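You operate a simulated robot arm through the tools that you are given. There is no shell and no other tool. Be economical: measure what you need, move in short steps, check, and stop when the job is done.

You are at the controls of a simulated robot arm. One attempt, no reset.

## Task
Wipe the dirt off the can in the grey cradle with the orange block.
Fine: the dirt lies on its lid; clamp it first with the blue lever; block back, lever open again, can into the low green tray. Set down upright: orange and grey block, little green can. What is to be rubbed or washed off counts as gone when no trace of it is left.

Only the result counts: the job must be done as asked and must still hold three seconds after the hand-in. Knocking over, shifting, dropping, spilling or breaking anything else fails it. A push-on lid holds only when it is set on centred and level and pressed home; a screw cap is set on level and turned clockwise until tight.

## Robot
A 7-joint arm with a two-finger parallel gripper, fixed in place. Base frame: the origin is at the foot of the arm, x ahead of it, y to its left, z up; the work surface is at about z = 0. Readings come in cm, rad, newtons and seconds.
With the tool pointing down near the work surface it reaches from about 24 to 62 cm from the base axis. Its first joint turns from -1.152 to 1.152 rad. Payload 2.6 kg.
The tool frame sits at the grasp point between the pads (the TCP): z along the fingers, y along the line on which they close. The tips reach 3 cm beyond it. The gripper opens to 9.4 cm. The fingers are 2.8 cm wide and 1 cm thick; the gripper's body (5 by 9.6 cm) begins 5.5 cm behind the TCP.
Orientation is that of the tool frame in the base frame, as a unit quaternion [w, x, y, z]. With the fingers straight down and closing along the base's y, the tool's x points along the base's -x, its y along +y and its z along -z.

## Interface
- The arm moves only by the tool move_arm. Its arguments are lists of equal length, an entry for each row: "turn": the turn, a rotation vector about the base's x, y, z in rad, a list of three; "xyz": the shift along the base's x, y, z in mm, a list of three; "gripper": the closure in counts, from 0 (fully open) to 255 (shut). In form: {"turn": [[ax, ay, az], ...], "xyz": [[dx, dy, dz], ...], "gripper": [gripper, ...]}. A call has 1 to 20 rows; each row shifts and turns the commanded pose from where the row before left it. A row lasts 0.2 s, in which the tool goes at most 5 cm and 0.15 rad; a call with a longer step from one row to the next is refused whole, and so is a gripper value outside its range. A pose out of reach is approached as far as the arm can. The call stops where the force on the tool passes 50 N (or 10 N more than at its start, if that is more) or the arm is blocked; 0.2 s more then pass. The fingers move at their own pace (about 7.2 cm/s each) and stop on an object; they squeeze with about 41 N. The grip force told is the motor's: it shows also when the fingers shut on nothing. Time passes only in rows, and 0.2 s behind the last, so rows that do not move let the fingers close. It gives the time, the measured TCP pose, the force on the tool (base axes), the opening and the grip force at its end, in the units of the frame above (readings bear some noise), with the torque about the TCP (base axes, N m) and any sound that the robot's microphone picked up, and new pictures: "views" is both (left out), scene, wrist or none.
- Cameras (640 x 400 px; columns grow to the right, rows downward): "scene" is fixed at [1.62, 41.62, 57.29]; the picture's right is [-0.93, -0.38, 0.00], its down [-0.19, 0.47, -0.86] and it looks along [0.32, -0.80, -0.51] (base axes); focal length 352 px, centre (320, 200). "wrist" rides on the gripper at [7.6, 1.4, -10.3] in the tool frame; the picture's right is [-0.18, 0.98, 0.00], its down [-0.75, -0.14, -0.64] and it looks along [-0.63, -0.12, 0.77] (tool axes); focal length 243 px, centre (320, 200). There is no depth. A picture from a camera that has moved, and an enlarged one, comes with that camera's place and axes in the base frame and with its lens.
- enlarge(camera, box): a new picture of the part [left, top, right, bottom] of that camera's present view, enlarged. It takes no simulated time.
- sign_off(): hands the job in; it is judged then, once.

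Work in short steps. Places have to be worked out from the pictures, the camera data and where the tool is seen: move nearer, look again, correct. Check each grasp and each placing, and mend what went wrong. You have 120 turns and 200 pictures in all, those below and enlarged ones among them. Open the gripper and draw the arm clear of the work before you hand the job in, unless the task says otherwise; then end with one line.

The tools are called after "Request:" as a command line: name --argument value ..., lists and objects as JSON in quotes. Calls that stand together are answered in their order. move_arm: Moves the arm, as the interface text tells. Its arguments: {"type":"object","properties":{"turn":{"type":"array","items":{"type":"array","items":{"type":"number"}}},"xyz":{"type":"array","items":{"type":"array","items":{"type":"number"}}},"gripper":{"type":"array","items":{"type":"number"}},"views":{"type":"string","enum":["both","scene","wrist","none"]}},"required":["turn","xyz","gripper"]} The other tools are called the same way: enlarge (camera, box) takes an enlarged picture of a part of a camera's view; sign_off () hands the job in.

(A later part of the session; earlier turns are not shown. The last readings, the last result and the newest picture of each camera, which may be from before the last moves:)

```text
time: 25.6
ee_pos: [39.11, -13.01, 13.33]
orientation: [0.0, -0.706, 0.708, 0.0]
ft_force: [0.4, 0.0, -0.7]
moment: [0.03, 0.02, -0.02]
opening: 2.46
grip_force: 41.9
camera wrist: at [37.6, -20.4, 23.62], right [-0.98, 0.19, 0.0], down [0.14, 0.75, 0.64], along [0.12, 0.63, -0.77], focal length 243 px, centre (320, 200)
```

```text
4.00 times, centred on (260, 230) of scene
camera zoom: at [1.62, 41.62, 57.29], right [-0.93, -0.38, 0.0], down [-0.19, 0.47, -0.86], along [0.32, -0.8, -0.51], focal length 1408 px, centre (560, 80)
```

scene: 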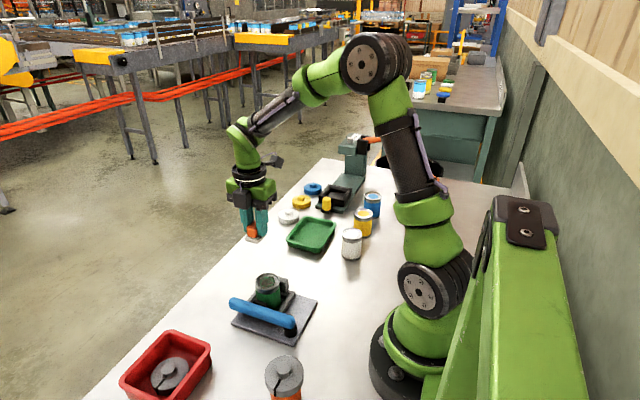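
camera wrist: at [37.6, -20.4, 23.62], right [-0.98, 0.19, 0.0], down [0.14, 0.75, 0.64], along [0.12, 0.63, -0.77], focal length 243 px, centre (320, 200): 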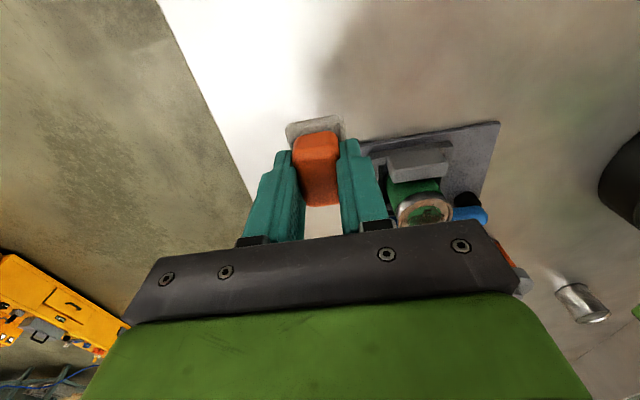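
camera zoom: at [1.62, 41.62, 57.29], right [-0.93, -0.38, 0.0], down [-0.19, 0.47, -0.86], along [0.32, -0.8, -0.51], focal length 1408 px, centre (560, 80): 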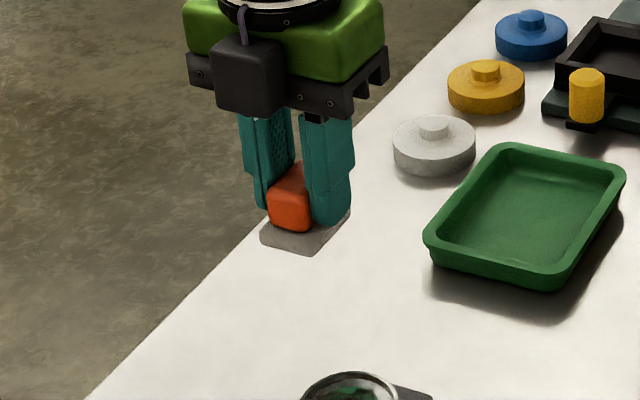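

Firmly held. I carry it slowly over the lid.

Request:
move_arm --turn '[[0, 0, 0], [0, 0, 0], [0, 0, 0], [0, 0, 0], [0, 0, 0], [0, 0, 0], [0, 0, 0], [0, 0, 0], [0, 0, 0]]' --xyz '[[-6, 7, 5], [-11, 13, 0], [-12, 15, 0], [-12, 15, 0], [-12, 15, 0], [-12, 15, 0], [-10, 12, 0], [-6, 5, 0], [0, 0, 0]]' --gripper '[255, 255, 255, 255, 255, 255, 255, 255, 255]'

Request:
enlarge --camera "scene" --box '[220, 230, 320, 310]'

Request:
enlarge --camera "wrist" --box '[240, 80, 400, 240]'

```text
time: 27.6
ee_pos: [30.98, -3.17, 13.81]
orientation: [0.0, -0.706, 0.708, 0.0]
ft_force: [-0.6, -0.6, -0.9]
moment: [-0.05, 0.02, -0.01]
opening: 2.51
grip_force: 41.4
camera wrist: at [29.48, -10.72, 24.12], right [-0.98, 0.19, 0.0], down [0.14, 0.75, 0.64], along [0.12, 0.63, -0.77], focal length 243 px, centre (320, 200)
```

scene: 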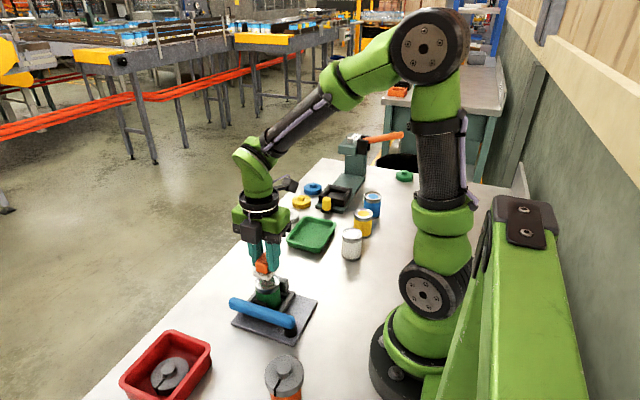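
wrist: 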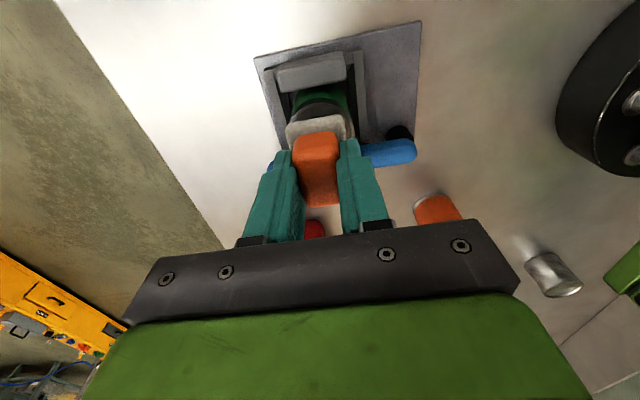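

```text
5.00 times, centred on (270, 270) of scene
camera zoom: at [1.62, 41.62, 57.29], right [-0.93, -0.38, 0.0], down [-0.19, 0.47, -0.86], along [0.32, -0.8, -0.51], focal length 1760 px, centre (570, -150)
```

zoom: 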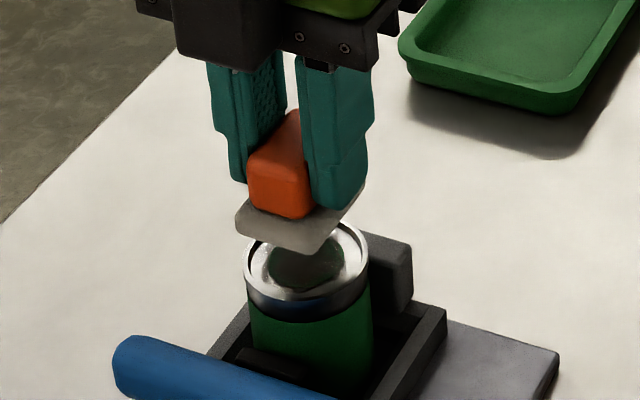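

```text
2.50 times, centred on (320, 160) of wrist
camera zoom: at [29.48, -10.72, 24.12], right [-0.98, 0.19, 0.0], down [0.14, 0.75, 0.64], along [0.12, 0.63, -0.77], focal length 606 px, centre (320, 300)
```

zoom: 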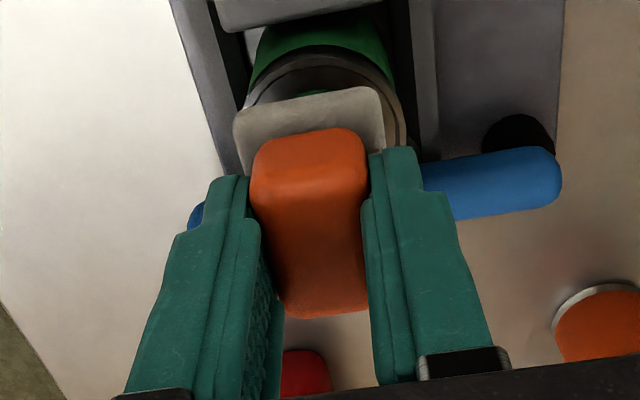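

Lid centre is at about (30.8,-2.8). I shift slightly and descend gently until the pad touches.

Request:
move_arm --turn '[[0, 0, 0], [0, 0, 0], [0, 0, 0], [0, 0, 0], [0, 0, 0], [0, 0, 0], [0, 0, 0], [0, 0, 0]]' --xyz '[[-2, 3, -5], [0, 0, -7], [0, 0, -5], [0, 0, -3], [0, 0, -2], [0, 0, -2], [0, 0, -2], [0, 0, 0]]' --gripper '[255, 255, 255, 255, 255, 255, 255, 255]'

Request:
enlarge --camera "scene" --box '[220, 230, 320, 310]'

```text
time: 29.1
ee_pos: [30.94, -3.09, 11.63]
orientation: [0.001, -0.705, 0.709, -0.001]
ft_force: [-3.5, 0.8, 10.9]
moment: [0.06, 0.2, 0.03]
opening: 2.47
grip_force: 40.8
stopped in row 7: the force on the tool passed its limit at 57 N (the readings are from after the stop); the commanded pose is now the measured one
camera wrist: at [29.38, -10.49, 21.89], right [-0.98, 0.19, 0.0], down [0.14, 0.75, 0.64], along [0.12, 0.63, -0.77], focal length 243 px, centre (320, 200)
```

scene: 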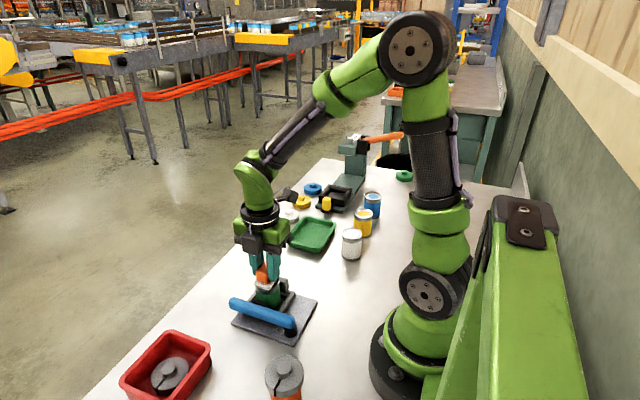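
wrist: 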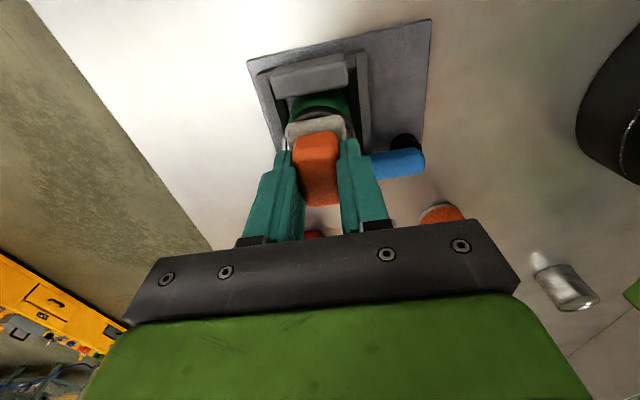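

```text
5.00 times, centred on (270, 270) of scene
camera zoom: at [1.62, 41.62, 57.29], right [-0.93, -0.38, 0.0], down [-0.19, 0.47, -0.86], along [0.32, -0.8, -0.51], focal length 1760 px, centre (570, -150)
```

zoom: 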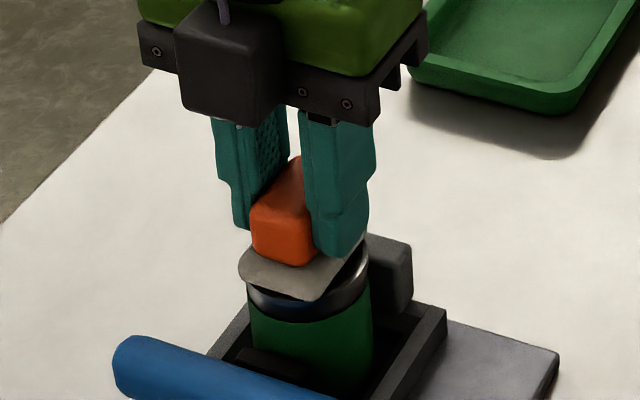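

Pad touches the lid with about 11 N at TCP z 11.63. I wipe with small strokes at this height.

Request:
move_arm --turn '[[0, 0, 0], [0, 0, 0], [0, 0, 0], [0, 0, 0], [0, 0, 0], [0, 0, 0], [0, 0, 0], [0, 0, 0], [0, 0, 0], [0, 0, 0], [0, 0, 0], [0, 0, 0], [0, 0, 0], [0, 0, 0], [0, 0, 0], [0, 0, 0]]' --xyz '[[4, 0, 0], [4, 0, 0], [-4, 0, 0], [-4, 0, 0], [-4, 0, 0], [-4, 0, 0], [4, 0, 0], [4, 0, 0], [0, 4, 0], [0, 4, 0], [0, -4, 0], [0, -4, 0], [0, -4, 0], [0, -4, 0], [0, 4, 0], [0, 4, 0]]' --gripper '[255, 255, 255, 255, 255, 255, 255, 255, 255, 255, 255, 255, 255, 255, 255, 255]' --views "wrist"

Request:
enlarge --camera "scene" --box '[220, 230, 320, 310]'

```text
time: 32.5
ee_pos: [30.89, -3.23, 11.72]
orientation: [0.001, -0.706, 0.708, -0.002]
ft_force: [0.1, -4.6, 15.5]
moment: [-0.26, 0.05, 0.02]
opening: 2.47
grip_force: 41.3
camera wrist: at [29.41, -10.6, 21.88], right [-0.98, 0.19, 0.0], down [0.14, 0.75, 0.64], along [0.12, 0.63, -0.77], focal length 243 px, centre (320, 200)
```

wrist: 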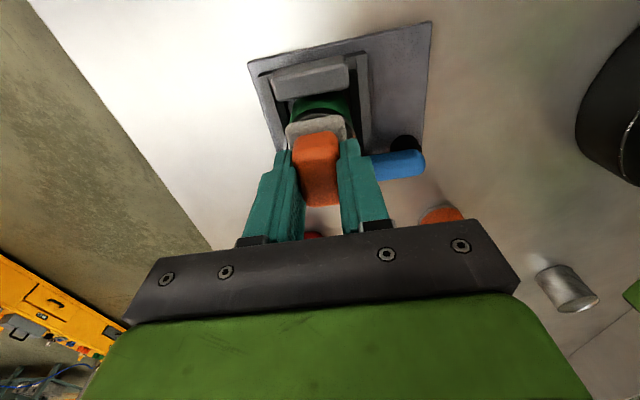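

```text
5.00 times, centred on (270, 270) of scene
camera zoom: at [1.62, 41.62, 57.29], right [-0.93, -0.38, 0.0], down [-0.19, 0.47, -0.86], along [0.32, -0.8, -0.51], focal length 1760 px, centre (570, -150)
```

zoom: 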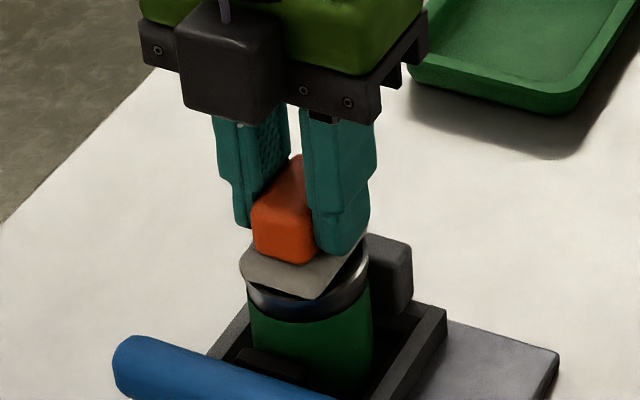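

Wiping works with steady 10–15 N. One more round with a circular pattern, then lift and look.

Request:
move_arm --turn '[[0, 0, 0], [0, 0, 0], [0, 0, 0], [0, 0, 0], [0, 0, 0], [0, 0, 0], [0, 0, 0], [0, 0, 0], [0, 0, 0], [0, 0, 0], [0, 0, 0], [0, 0, 0], [0, 0, 0], [0, 0, 0], [0, 0, 0], [0, 0, 0], [0, 0, 0], [0, 0, 0]]' --xyz '[[5, 5, 0], [5, 3, 0], [-5, 3, 0], [-5, 0, 0], [-5, -2, 0], [-5, -4, 0], [0, -5, 0], [0, -4, 0], [5, -3, 0], [5, 0, 0], [5, 2, 0], [0, 5, 0], [-5, 0, 0], [-5, 0, 0], [0, 3, 0], [5, 0, 0], [0, 0, 15], [0, 0, 15]]' --gripper '[255, 255, 255, 255, 255, 255, 255, 255, 255, 255, 255, 255, 255, 255, 255, 255, 255, 255]'

Request:
enlarge --camera "scene" --box '[220, 230, 320, 310]'

```text
time: 36.4
ee_pos: [30.86, -2.67, 14.37]
orientation: [0.0, -0.705, 0.709, 0.0]
ft_force: [-0.7, 0.2, -0.4]
moment: [-0.03, 0.0, -0.02]
opening: 2.46
grip_force: 40.8
camera wrist: at [29.36, -10.18, 24.69], right [-0.98, 0.19, 0.0], down [0.14, 0.75, 0.64], along [0.12, 0.63, -0.77], focal length 243 px, centre (320, 200)
```

scene: 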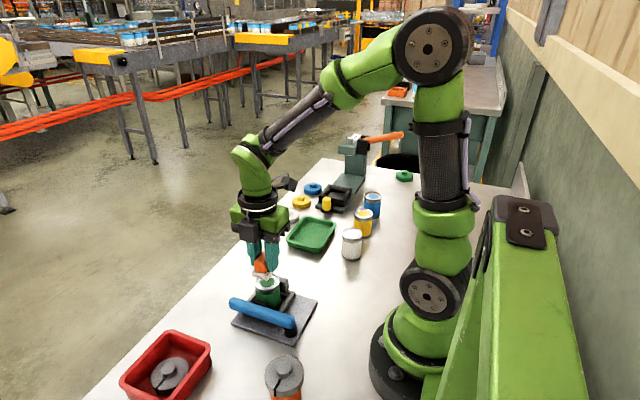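
wrist: 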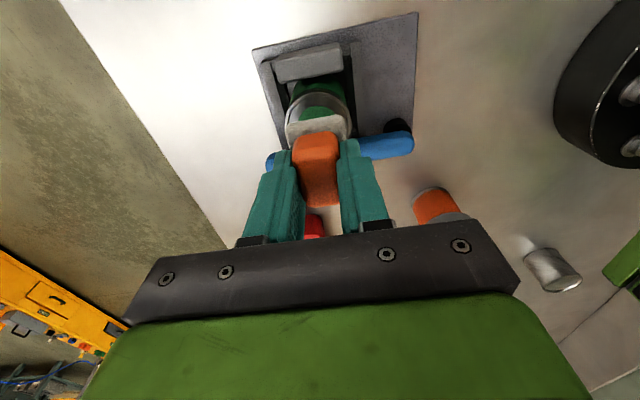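

```text
5.00 times, centred on (270, 270) of scene
camera zoom: at [1.62, 41.62, 57.29], right [-0.93, -0.38, 0.0], down [-0.19, 0.47, -0.86], along [0.32, -0.8, -0.51], focal length 1760 px, centre (570, -150)
```

zoom: 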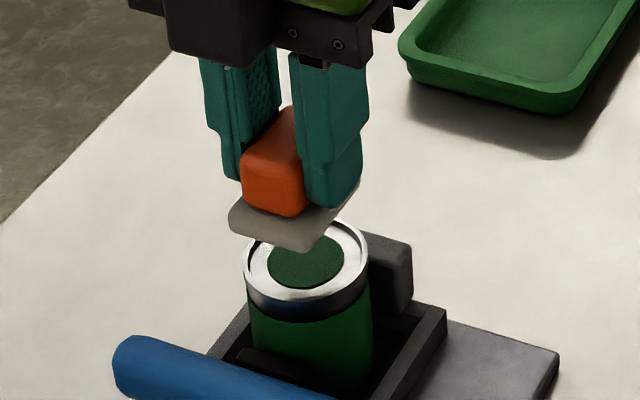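

The lid looks clean. I carry the block toward home (TCP 40.4,-13.2) and inspect the lid unobstructed on the way.

Request:
move_arm --turn '[[0, 0, 0], [0, 0, 0], [0, 0, 0], [0, 0, 0], [0, 0, 0], [0, 0, 0], [0, 0, 0], [0, 0, 0], [0, 0, 0], [0, 0, 0]]' --xyz '[[6, -7, 5], [11, -12, 0], [13, -14, 0], [13, -14, 0], [13, -14, 0], [13, -14, 0], [13, -14, 0], [9, -11, 0], [4, -5, 0], [0, 0, 0]]' --gripper '[255, 255, 255, 255, 255, 255, 255, 255, 255, 255]' --views "wrist"

Request:
enlarge --camera "scene" --box '[250, 268, 290, 298]'

Request:
enlarge --camera "wrist" --box '[370, 140, 490, 230]'

```text
time: 38.5
ee_pos: [40.54, -13.07, 15.27]
orientation: [0.001, -0.705, 0.709, -0.001]
ft_force: [0.5, -0.2, -0.4]
moment: [0.0, -0.02, -0.01]
opening: 2.48
grip_force: 41.5
camera wrist: at [38.89, -20.67, 25.37], right [-0.98, 0.19, 0.0], down [0.14, 0.75, 0.64], along [0.12, 0.63, -0.77], focal length 243 px, centre (320, 200)
```

wrist: 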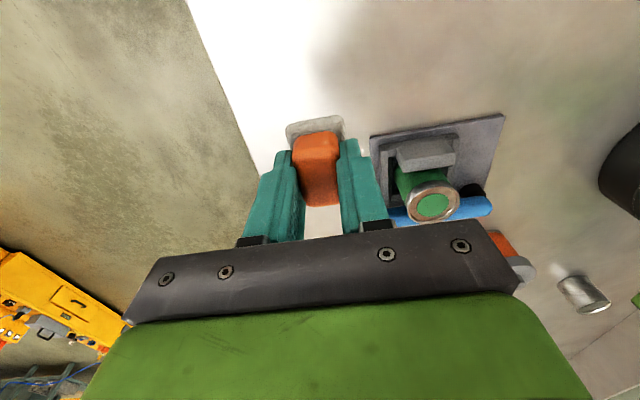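

```text
13.33 times, centred on (270, 283) of scene
camera zoom: at [1.62, 41.62, 57.29], right [-0.93, -0.38, 0.0], down [-0.19, 0.47, -0.86], along [0.32, -0.8, -0.51], focal length 4694 px, centre (987, -907)
```

zoom: 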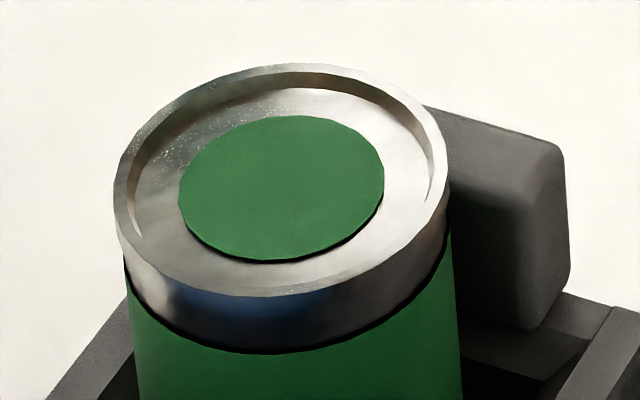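

```text
4.44 times, centred on (430, 185) of wrist
camera zoom: at [38.89, -20.67, 25.37], right [-0.98, 0.19, 0.0], down [0.14, 0.75, 0.64], along [0.12, 0.63, -0.77], focal length 1078 px, centre (-169, 267)
```

zoom: 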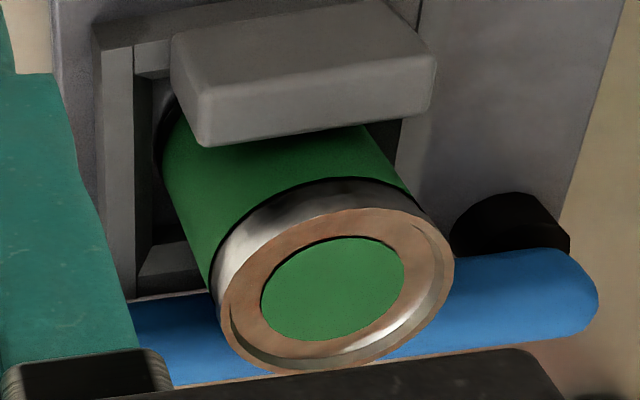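

The lid is clean. Now I lower the block onto its original place, gently at the end.

Request:
move_arm --turn '[[0, 0, 0], [0, 0, 0], [0, 0, 0], [0, 0, 0], [0, 0, 0], [0, 0, 0], [0, 0, 0], [0, 0, 0], [0, 0, 0], [0, 0, 0]]' --xyz '[[-1, -1, -15], [0, 0, -20], [0, 0, -20], [0, 0, -20], [0, 0, -15], [0, 0, -9], [0, 0, -4], [0, 0, -2], [0, 0, -2], [0, 0, 0]]' --gripper '[255, 255, 255, 255, 255, 255, 255, 255, 255, 255]'

Request:
enlarge --camera "scene" --box '[235, 240, 285, 280]'

```text
time: 40.8
ee_pos: [40.47, -13.32, 4.36]
orientation: [0.001, -0.705, 0.709, -0.001]
ft_force: [-0.9, 0.8, -0.5]
moment: [-0.02, -0.01, 0.03]
opening: 2.47
grip_force: 40.6
camera wrist: at [38.79, -20.79, 14.62], right [-0.98, 0.19, 0.0], down [0.14, 0.75, 0.64], along [0.12, 0.63, -0.77], focal length 243 px, centre (320, 200)
```

scene: 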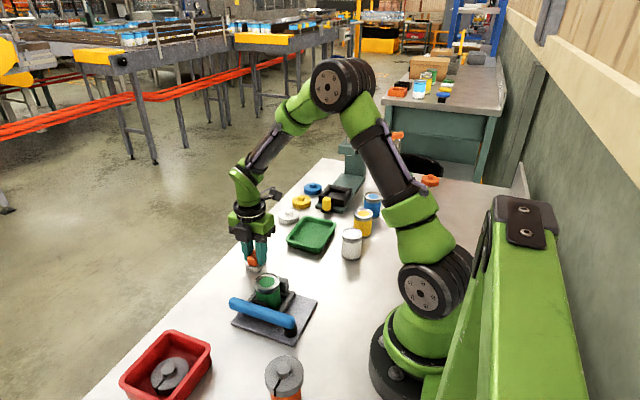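
wrist: 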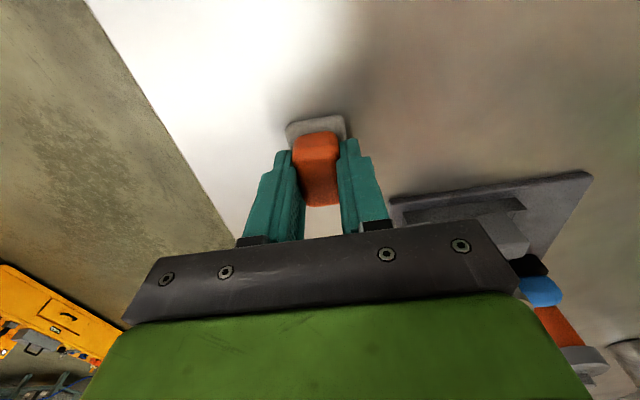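

```text
10.00 times, centred on (260, 260) of scene
camera zoom: at [1.62, 41.62, 57.29], right [-0.93, -0.38, 0.0], down [-0.19, 0.47, -0.86], along [0.32, -0.8, -0.51], focal length 3521 px, centre (920, -400)
```

zoom: 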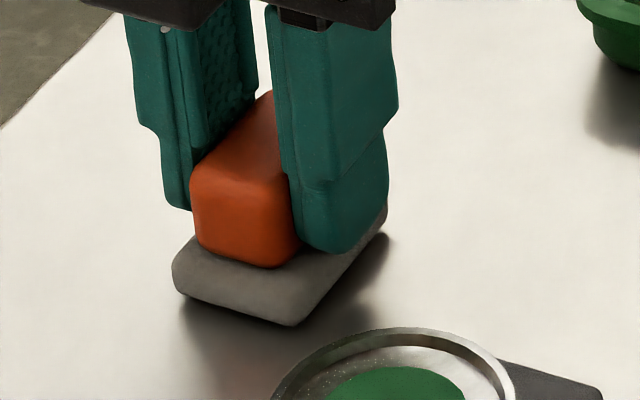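

It matches the original spot to within about 2 mm and still hovers slightly. I nudge, lower 2–3 mm to contact.

Request:
move_arm --turn '[[0, 0, 0], [0, 0, 0], [0, 0, 0], [0, 0, 0]]' --xyz '[[1.5, 0.5, 0], [0, 0, -1], [0, 0, -1], [0, 0, 0]]' --gripper '[255, 255, 255, 255]' --views "none"

Request:
enlarge --camera "scene" --box '[235, 240, 285, 280]'

```text
time: 41.8
ee_pos: [40.59, -13.4, 4.36]
orientation: [0.002, -0.705, 0.709, -0.002]
ft_force: [0.3, 1.3, 9.1]
moment: [0.09, 0.19, -0.02]
opening: 2.47
grip_force: 40.8
```

```text
10.00 times, centred on (260, 260) of scene
camera zoom: at [1.62, 41.62, 57.29], right [-0.93, -0.38, 0.0], down [-0.19, 0.47, -0.86], along [0.32, -0.8, -0.51], focal length 3521 px, centre (920, -400)
```

zoom: 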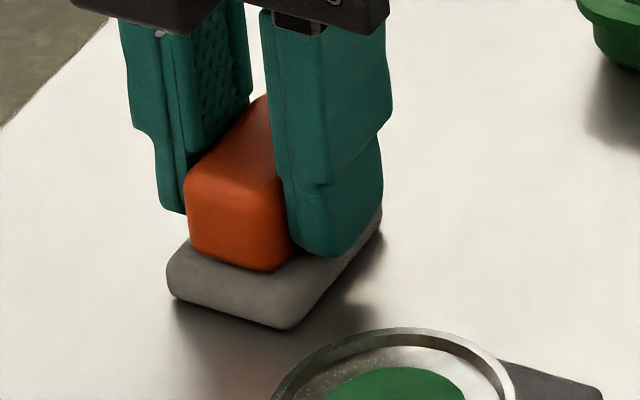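

On the table (9 N), position matches the original. I release and rise.

Request:
move_arm --turn '[[0, 0, 0], [0, 0, 0], [0, 0, 0], [0, 0, 0], [0, 0, 0], [0, 0, 0], [0, 0, 0]]' --xyz '[[0, 0, 1], [0, 0, 0], [0, 0, 0], [0, 0, 20], [0, 0, 40], [0, 0, 45], [0, 0, 0]]' --gripper '[0, 0, 0, 0, 0, 0, 0]'

Request:
enlarge --camera "scene" --box '[235, 240, 285, 280]'

Request:
enlarge --camera "scene" --box '[215, 260, 325, 350]'

```text
time: 43.4
ee_pos: [40.36, -13.2, 14.61]
orientation: [0.002, -0.706, 0.708, -0.001]
ft_force: [0.0, -0.2, 0.6]
moment: [0.03, 0.01, 0.02]
opening: 9.42
grip_force: 0.1
camera wrist: at [38.86, -20.78, 24.86], right [-0.98, 0.19, 0.0], down [0.14, 0.75, 0.64], along [0.12, 0.63, -0.77], focal length 243 px, centre (320, 200)
```

scene: 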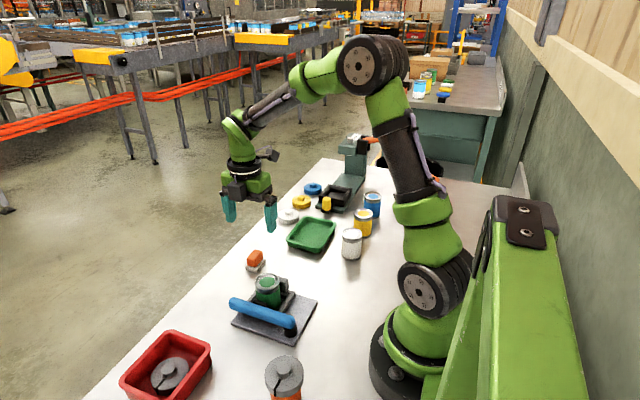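
wrist: 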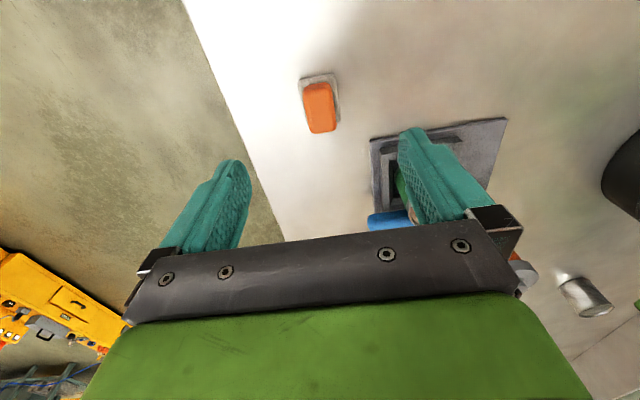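

```text
10.00 times, centred on (260, 260) of scene
camera zoom: at [1.62, 41.62, 57.29], right [-0.93, -0.38, 0.0], down [-0.19, 0.47, -0.86], along [0.32, -0.8, -0.51], focal length 3521 px, centre (920, -400)
```

zoom: 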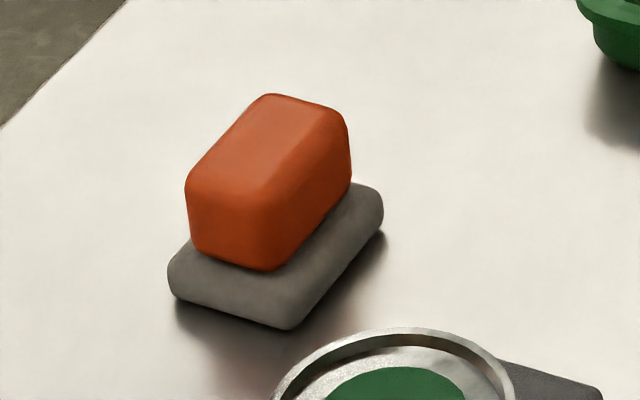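

```text
4.44 times, centred on (270, 305) of scene
camera zoom: at [1.62, 41.62, 57.29], right [-0.93, -0.38, 0.0], down [-0.19, 0.47, -0.86], along [0.32, -0.8, -0.51], focal length 1565 px, centre (542, -267)
```

zoom: 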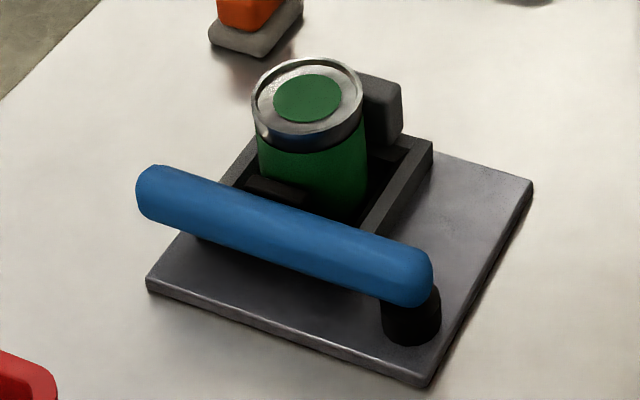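

The block is back upright on its spot. The lever is closed along +x at y≈1.3 (tip x≈37). I go, gripper shut, to the inner side of its tip at (36.2,-2.0), first high.

Request:
move_arm --turn '[[0, 0, 0], [0, 0, 0], [0, 0, 0], [0, 0, 0], [0, 0, 0], [0, 0, 0], [0, 0, 0], [0, 0, 0]]' --xyz '[[0, 0, 0], [-10, 28, 0], [-10, 28, 0], [-10, 28, 0], [-12, 28, 0], [0, 0, -25], [0, 0, -25], [0, 0, 0]]' --gripper '[255, 255, 255, 255, 255, 255, 255, 255]'

Request:
enlarge --camera "scene" --box '[200, 240, 320, 340]'

```text
time: 45.1
ee_pos: [36.17, -2.1, 9.82]
orientation: [0.001, -0.705, 0.71, -0.002]
ft_force: [0.0, 0.5, 0.2]
moment: [0.01, 0.03, 0.02]
opening: 0.02
grip_force: 32.8
camera wrist: at [34.62, -9.63, 20.04], right [-0.98, 0.19, 0.0], down [0.14, 0.75, 0.64], along [0.12, 0.63, -0.77], focal length 243 px, centre (320, 200)
```

scene: 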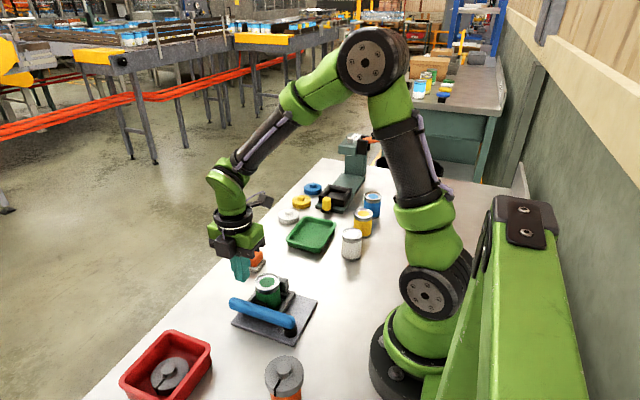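
wrist: 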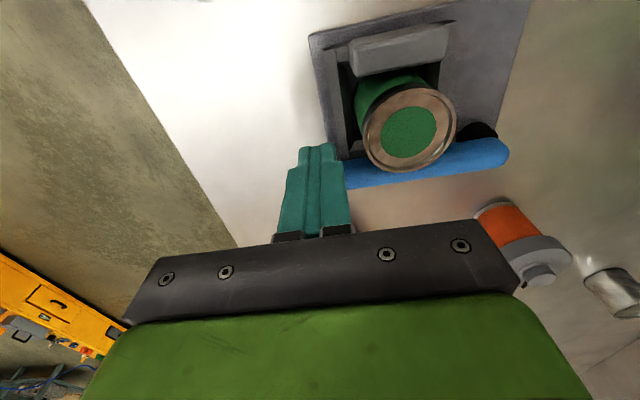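

```text
4.00 times, centred on (260, 290) of scene
camera zoom: at [1.62, 41.62, 57.29], right [-0.93, -0.38, 0.0], down [-0.19, 0.47, -0.86], along [0.32, -0.8, -0.51], focal length 1408 px, centre (560, -160)
```

zoom: 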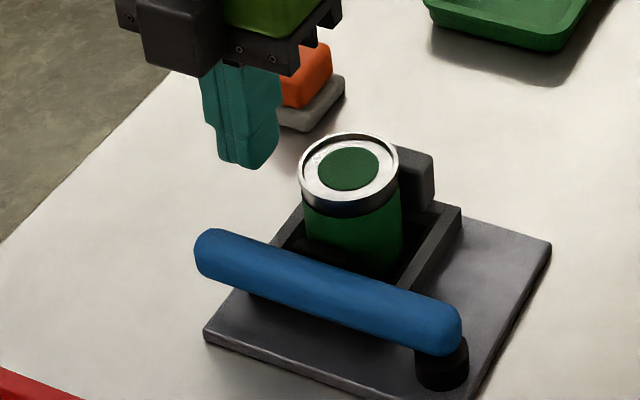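

Clearances look fine; I lower to TCP z≈5.7.

Request:
move_arm --turn '[[0, 0, 0], [0, 0, 0], [0, 0, 0], [0, 0, 0]]' --xyz '[[1, 0, -15], [0, 0, -15], [0, 0, -11], [0, 0, 0]]' --gripper '[255, 255, 255, 255]'

Request:
enlarge --camera "scene" --box '[200, 240, 320, 340]'

```text
time: 46.1
ee_pos: [36.52, -2.06, 5.84]
orientation: [0.001, -0.706, 0.709, 0.0]
ft_force: [0.2, 0.5, -0.3]
moment: [0.01, 0.0, -0.02]
opening: 0.0
grip_force: 32.9
camera wrist: at [34.83, -9.63, 16.0], right [-0.98, 0.19, 0.0], down [0.14, 0.75, 0.64], along [0.12, 0.63, -0.77], focal length 243 px, centre (320, 200)
```

scene: 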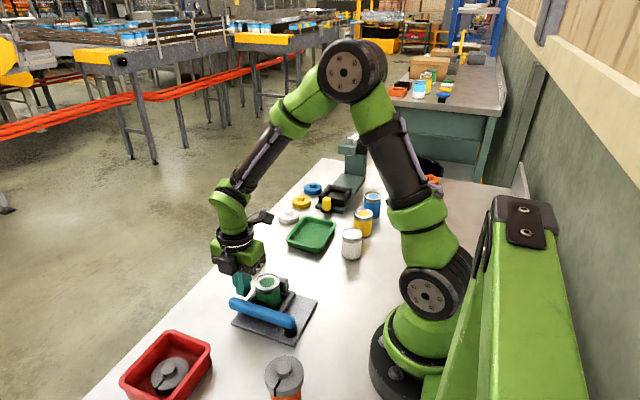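
wrist: 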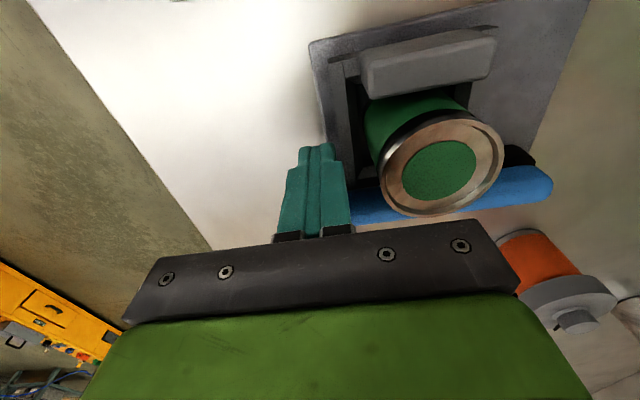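

```text
4.00 times, centred on (260, 290) of scene
camera zoom: at [1.62, 41.62, 57.29], right [-0.93, -0.38, 0.0], down [-0.19, 0.47, -0.86], along [0.32, -0.8, -0.51], focal length 1408 px, centre (560, -160)
```

zoom: 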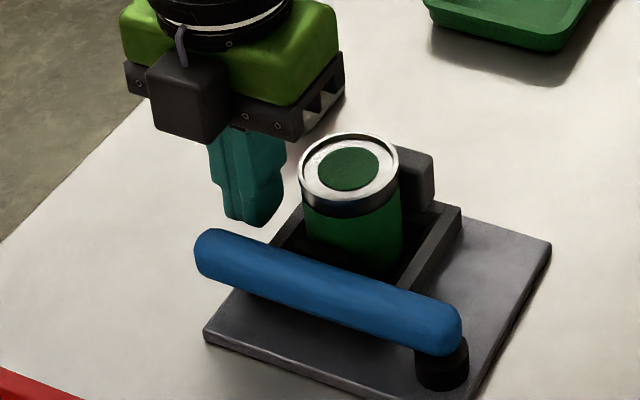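

Well placed beside the lever's inner side. I lower 4 mm more and sweep toward +y along the arc, first half.

Request:
move_arm --turn '[[0, 0, 0], [0, 0, 0], [0, 0, 0], [0, 0, 0], [0, 0, 0], [0, 0, 0], [0, 0, 0], [0, 0, 0], [0, 0, 0]]' --xyz '[[0, 0, -4], [0, 6, 0], [0, 6, 0], [0, 6, 0], [0, 6, 0], [0, 7, 0], [-1, 7, 0], [-2, 7, 0], [0, 0, 0]]' --gripper '[255, 255, 255, 255, 255, 255, 255, 255, 255]'

Request:
enlarge --camera "scene" --box '[200, 240, 320, 340]'

```text
time: 48.1
ee_pos: [36.05, 2.53, 5.34]
orientation: [0.0, -0.705, 0.709, -0.001]
ft_force: [-1.0, -0.4, -0.5]
moment: [-0.01, 0.05, -0.01]
opening: 0.0
grip_force: 33.4
camera wrist: at [34.51, -5.05, 15.54], right [-0.98, 0.19, 0.0], down [0.14, 0.75, 0.64], along [0.12, 0.63, -0.77], focal length 243 px, centre (320, 200)
```

scene: 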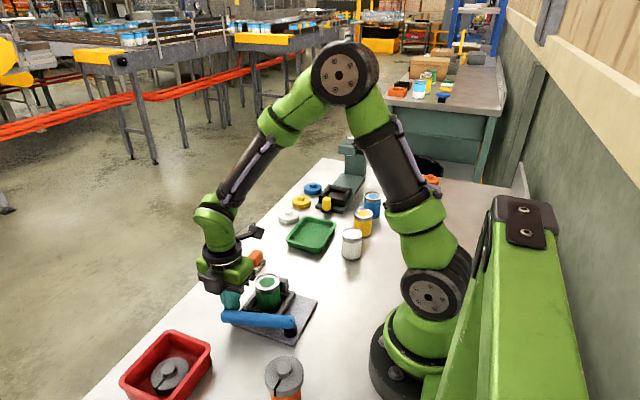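
wrist: 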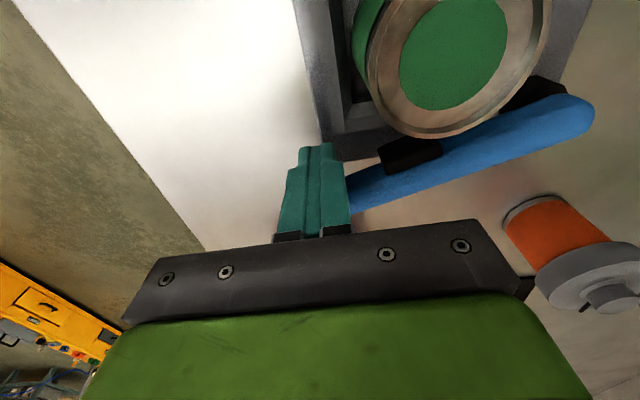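

```text
4.00 times, centred on (260, 290) of scene
camera zoom: at [1.62, 41.62, 57.29], right [-0.93, -0.38, 0.0], down [-0.19, 0.47, -0.86], along [0.32, -0.8, -0.51], focal length 1408 px, centre (560, -160)
```

zoom: 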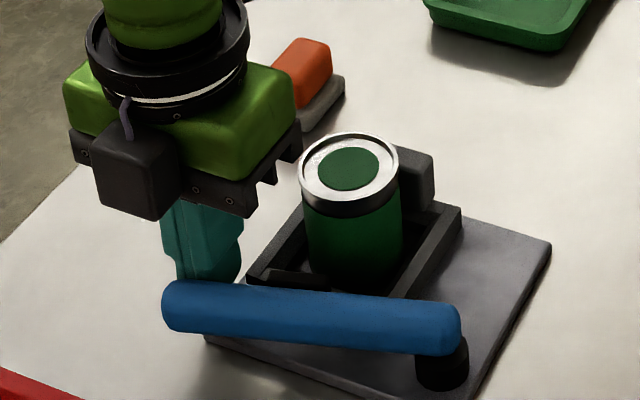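

The lever opens easily. I continue to its original open angle (~36°).

Request:
move_arm --turn '[[0, 0, 0], [0, 0, 0], [0, 0, 0], [0, 0, 0], [0, 0, 0], [0, 0, 0], [0, 0, 0]]' --xyz '[[-1, 7, 0], [-1, 7, 0], [-2, 7, 0], [-3, 7, 0], [-3, 7, 0], [-2, 5, 0], [0, 0, 0]]' --gripper '[255, 255, 255, 255, 255, 255, 255]'

Request:
enlarge --camera "scene" --box '[200, 260, 320, 360]'

```text
time: 49.8
ee_pos: [34.78, 6.33, 5.33]
orientation: [0.001, -0.705, 0.709, -0.003]
ft_force: [5.5, -11.7, -2.4]
moment: [-0.22, -0.05, 0.02]
opening: 0.0
grip_force: 32.8
camera wrist: at [33.27, -1.19, 15.51], right [-0.98, 0.19, 0.0], down [0.14, 0.75, 0.64], along [0.13, 0.63, -0.77], focal length 243 px, centre (320, 200)
```

scene: 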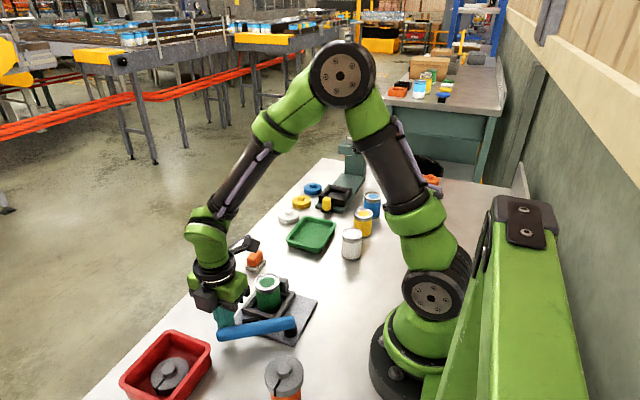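
wrist: 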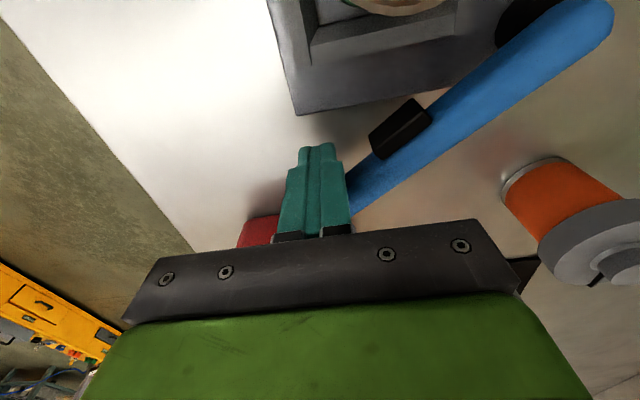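

```text
4.00 times, centred on (260, 310) of scene
camera zoom: at [1.62, 41.62, 57.29], right [-0.93, -0.38, 0.0], down [-0.19, 0.47, -0.86], along [0.32, -0.8, -0.51], focal length 1408 px, centre (560, -240)
```

zoom: 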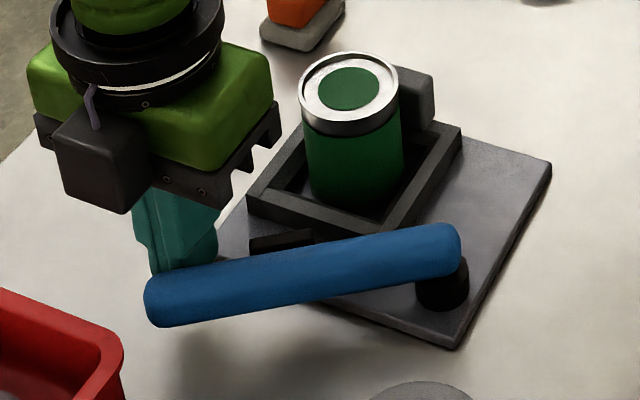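

The lever is at its original open place (stop felt). I back off, rise, open the gripper and move above the can at (30.8,-2.8).

Request:
move_arm --turn '[[0, 0, 0], [0, 0, 0], [0, 0, 0], [0, 0, 0], [0, 0, 0], [0, 0, 0], [0, 0, 0], [0, 0, 0]]' --xyz '[[4, -8, 0], [4, -12, 0], [0, 0, 30], [0, 0, 40], [0, 0, 30], [-23, -36, 0], [-24, -36, 0], [0, 0, 0]]' --gripper '[255, 255, 255, 255, 255, 0, 0, 0]'

Request:
enlarge --camera "scene" --box '[200, 220, 320, 340]'

Request:
enlarge --camera "wrist" --box '[240, 0, 440, 200]'

```text
time: 51.5
ee_pos: [30.77, -2.85, 15.24]
orientation: [0.001, -0.705, 0.709, -0.001]
ft_force: [0.0, 0.3, -0.1]
moment: [-0.02, 0.0, -0.01]
opening: 9.41
grip_force: 0.1
camera wrist: at [29.26, -10.27, 25.47], right [-0.98, 0.19, 0.0], down [0.14, 0.75, 0.64], along [0.12, 0.63, -0.77], focal length 243 px, centre (320, 200)
```

scene: 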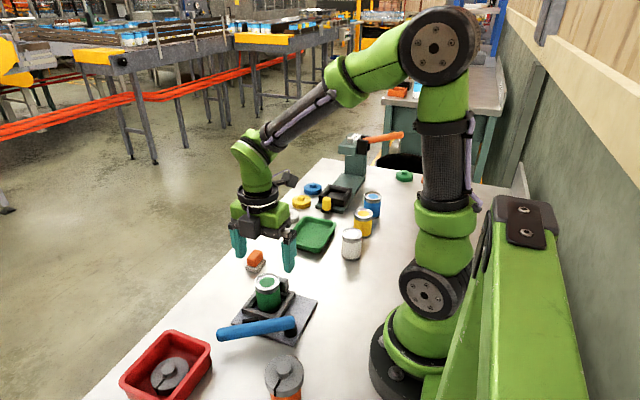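
wrist: 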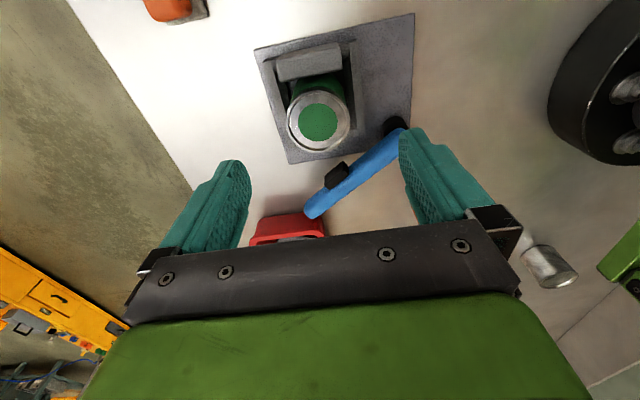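

```text
3.33 times, centred on (260, 280) of scene
camera zoom: at [1.62, 41.62, 57.29], right [-0.93, -0.38, 0.0], down [-0.19, 0.47, -0.86], along [0.32, -0.8, -0.51], focal length 1174 px, centre (520, -67)
```

zoom: 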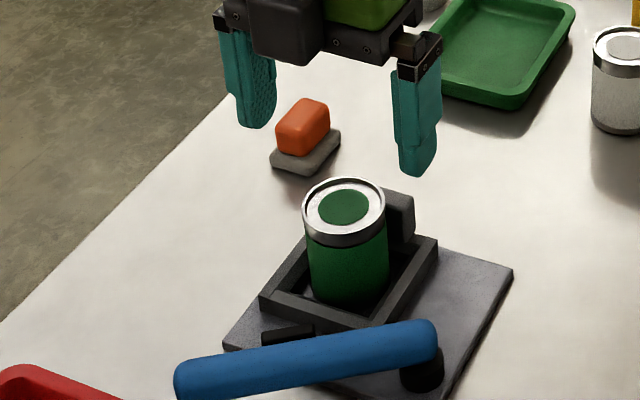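

```text
2.00 times, centred on (340, 100) of wrist
camera zoom: at [29.26, -10.27, 25.47], right [-0.98, 0.19, 0.0], down [0.14, 0.75, 0.64], along [0.12, 0.63, -0.77], focal length 485 px, centre (280, 400)
```

zoom: 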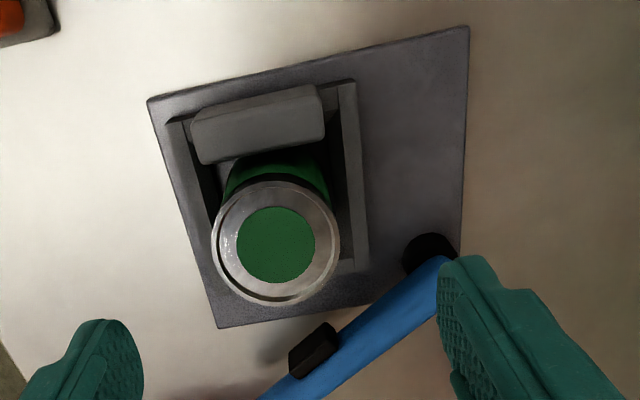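

The lid looks clean here too; centre about (30.85,-3.0). I descend to TCP z≈7 (tips z≈4, above the cradle walls) and close.

Request:
move_arm --turn '[[0, 0, 0], [0, 0, 0], [0, 0, 0], [0, 0, 0], [0, 0, 0], [0, 0, 0], [0, 0, 0], [0, 0, 0]]' --xyz '[[1, -1, -30], [0, 0, -30], [0, 0, -20], [0, 0, 0], [0, 0, 0], [0, 0, 0], [0, 0, 0], [0, 0, 0]]' --gripper '[0, 0, 0, 0, 255, 255, 255, 255]'

Request:
enlarge --camera "scene" --box '[200, 220, 320, 340]'

```text
time: 53.4
ee_pos: [30.95, -2.84, 7.21]
orientation: [0.002, -0.705, 0.709, -0.001]
ft_force: [-0.2, -0.6, 0.2]
moment: [0.01, -0.01, -0.03]
opening: 5.18
grip_force: 41.0
camera wrist: at [29.3, -10.32, 17.41], right [-0.98, 0.19, 0.0], down [0.14, 0.75, 0.64], along [0.12, 0.63, -0.77], focal length 243 px, centre (320, 200)
```

scene: 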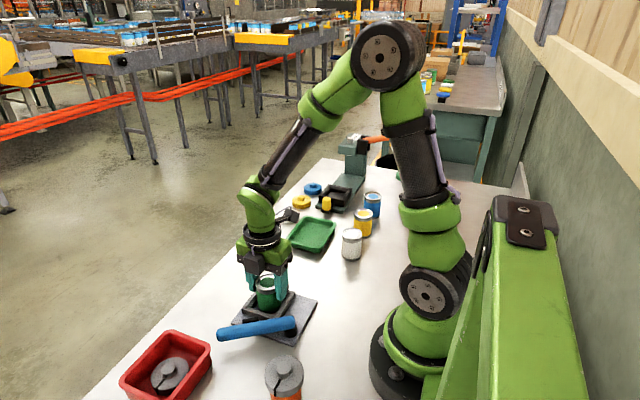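
wrist: 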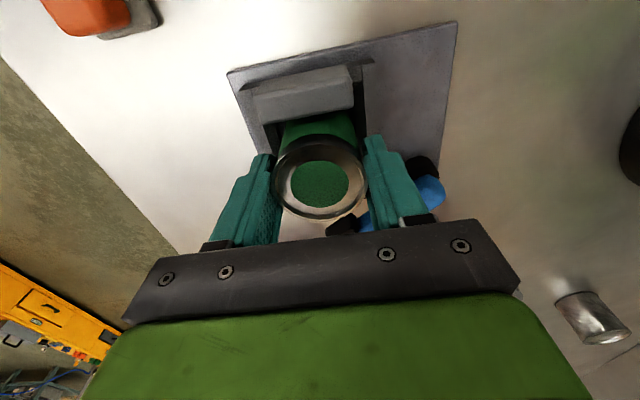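

```text
3.33 times, centred on (260, 280) of scene
camera zoom: at [1.62, 41.62, 57.29], right [-0.93, -0.38, 0.0], down [-0.19, 0.47, -0.86], along [0.32, -0.8, -0.51], focal length 1174 px, centre (520, -67)
```

zoom: 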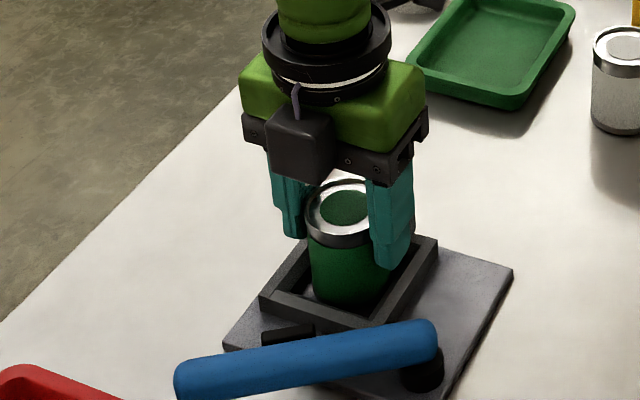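

Can gripped (5.2 cm). I lift slowly straight up.

Request:
move_arm --turn '[[0, 0, 0], [0, 0, 0], [0, 0, 0], [0, 0, 0], [0, 0, 0], [0, 0, 0], [0, 0, 0], [0, 0, 0], [0, 0, 0], [0, 0, 0], [0, 0, 0]]' --xyz '[[0, 0, 4], [0, 0, 6], [0, 0, 9], [0, 0, 10], [0, 0, 10], [0, 0, 10], [0, 0, 10], [0, 0, 10], [0, 0, 10], [0, 0, 6], [0, 0, 0]]' --gripper '[255, 255, 255, 255, 255, 255, 255, 255, 255, 255, 255]'

Request:
enlarge --camera "scene" --box '[200, 200, 340, 340]'

```text
time: 55.8
ee_pos: [31.04, -2.72, 15.69]
orientation: [0.001, -0.706, 0.709, -0.001]
ft_force: [-0.2, -0.8, -1.4]
moment: [-0.01, 0.01, 0.02]
opening: 5.16
grip_force: 41.2
camera wrist: at [29.52, -10.31, 26.01], right [-0.98, 0.19, 0.0], down [0.14, 0.75, 0.64], along [0.12, 0.63, -0.77], focal length 243 px, centre (320, 200)
```

scene: 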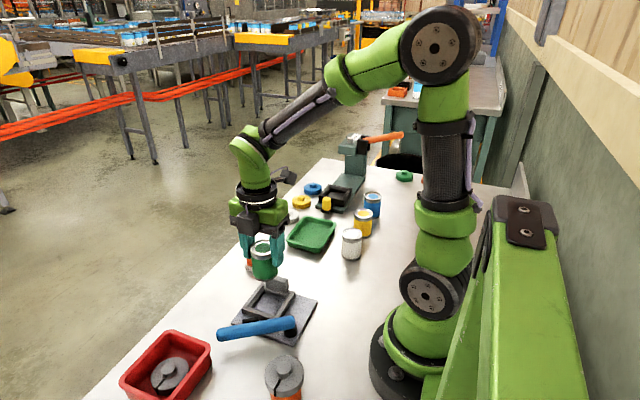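
wrist: 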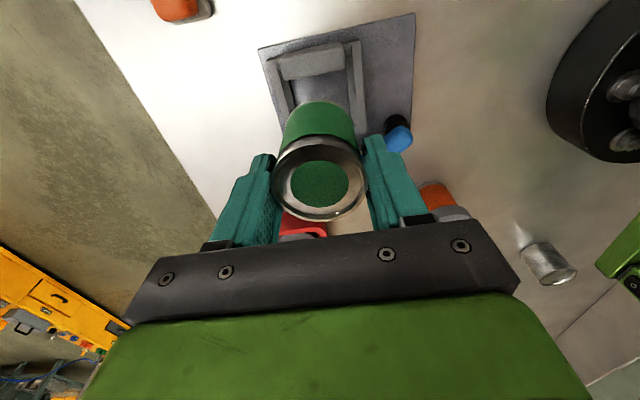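

```text
2.86 times, centred on (270, 270) of scene
camera zoom: at [1.62, 41.62, 57.29], right [-0.93, -0.38, 0.0], down [-0.19, 0.47, -0.86], along [0.32, -0.8, -0.51], focal length 1006 px, centre (463, 0)
```

zoom: 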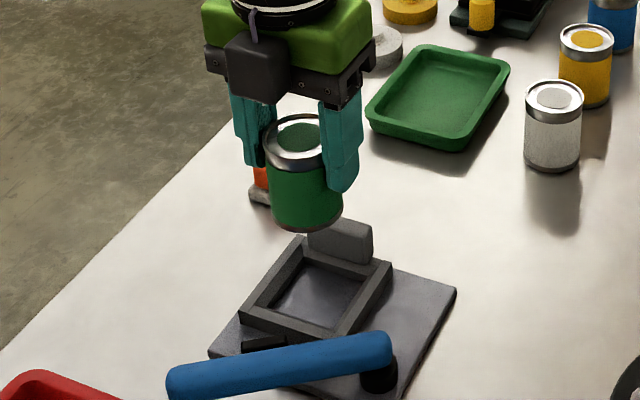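

The can is held upright. I carry it to the tray centre at about (32.3,-29.2).

Request:
move_arm --turn '[[0, 0, 0], [0, 0, 0], [0, 0, 0], [0, 0, 0], [0, 0, 0], [0, 0, 0], [0, 0, 0], [0, 0, 0], [0, 0, 0], [0, 0, 0], [0, 0, 0], [0, 0, 0], [0, 0, 0], [0, 0, 0], [0, 0, 0], [0, 0, 0]]' --xyz '[[0, -8, 0], [1, -15, 0], [1, -20, 0], [1, -20, 0], [1, -20, 0], [1, -20, 0], [1, -20, 0], [1, -20, 0], [1, -20, 0], [1, -20, 0], [1, -20, 0], [1, -20, 0], [1, -20, 0], [0, -14, 0], [0, -8, 0], [0, 0, 0]]' --gripper '[255, 255, 255, 255, 255, 255, 255, 255, 255, 255, 255, 255, 255, 255, 255, 255]'

Request:
enlarge --camera "scene" --box '[250, 150, 390, 290]'

```text
time: 59.1
ee_pos: [32.44, -29.26, 15.84]
orientation: [0.001, -0.705, 0.709, -0.001]
ft_force: [-0.2, -0.1, -1.3]
moment: [-0.03, -0.03, 0.02]
opening: 5.19
grip_force: 41.0
camera wrist: at [30.8, -36.71, 26.06], right [-0.98, 0.19, 0.0], down [0.14, 0.75, 0.64], along [0.12, 0.63, -0.77], focal length 243 px, centre (320, 200)
```

scene: 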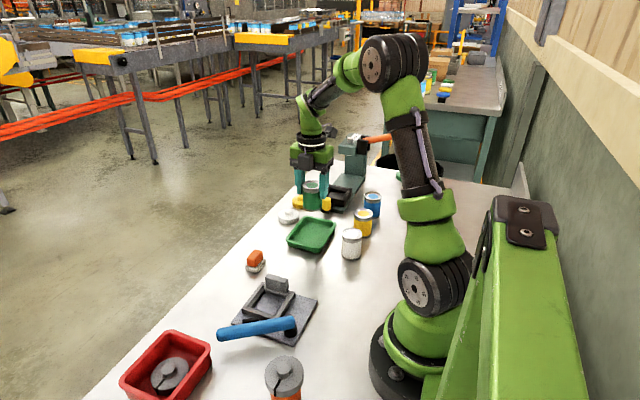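
wrist: 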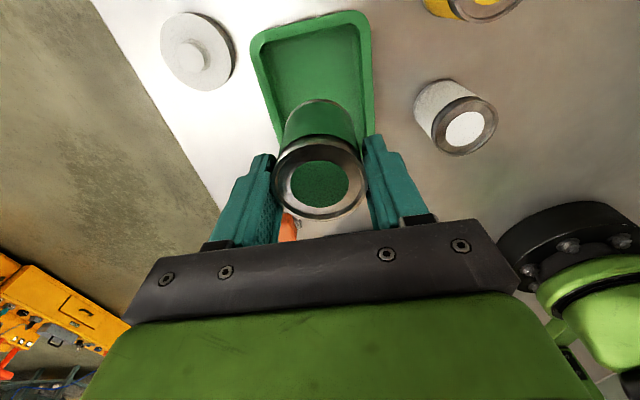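

```text
2.86 times, centred on (320, 220) of scene
camera zoom: at [1.62, 41.62, 57.29], right [-0.93, -0.38, 0.0], down [-0.19, 0.47, -0.86], along [0.32, -0.8, -0.51], focal length 1006 px, centre (320, 143)
```

zoom: 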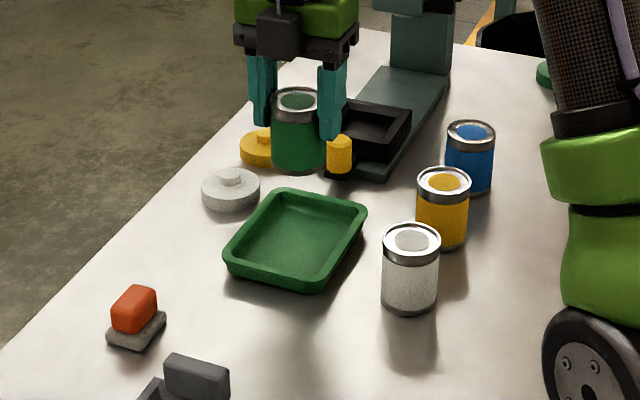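

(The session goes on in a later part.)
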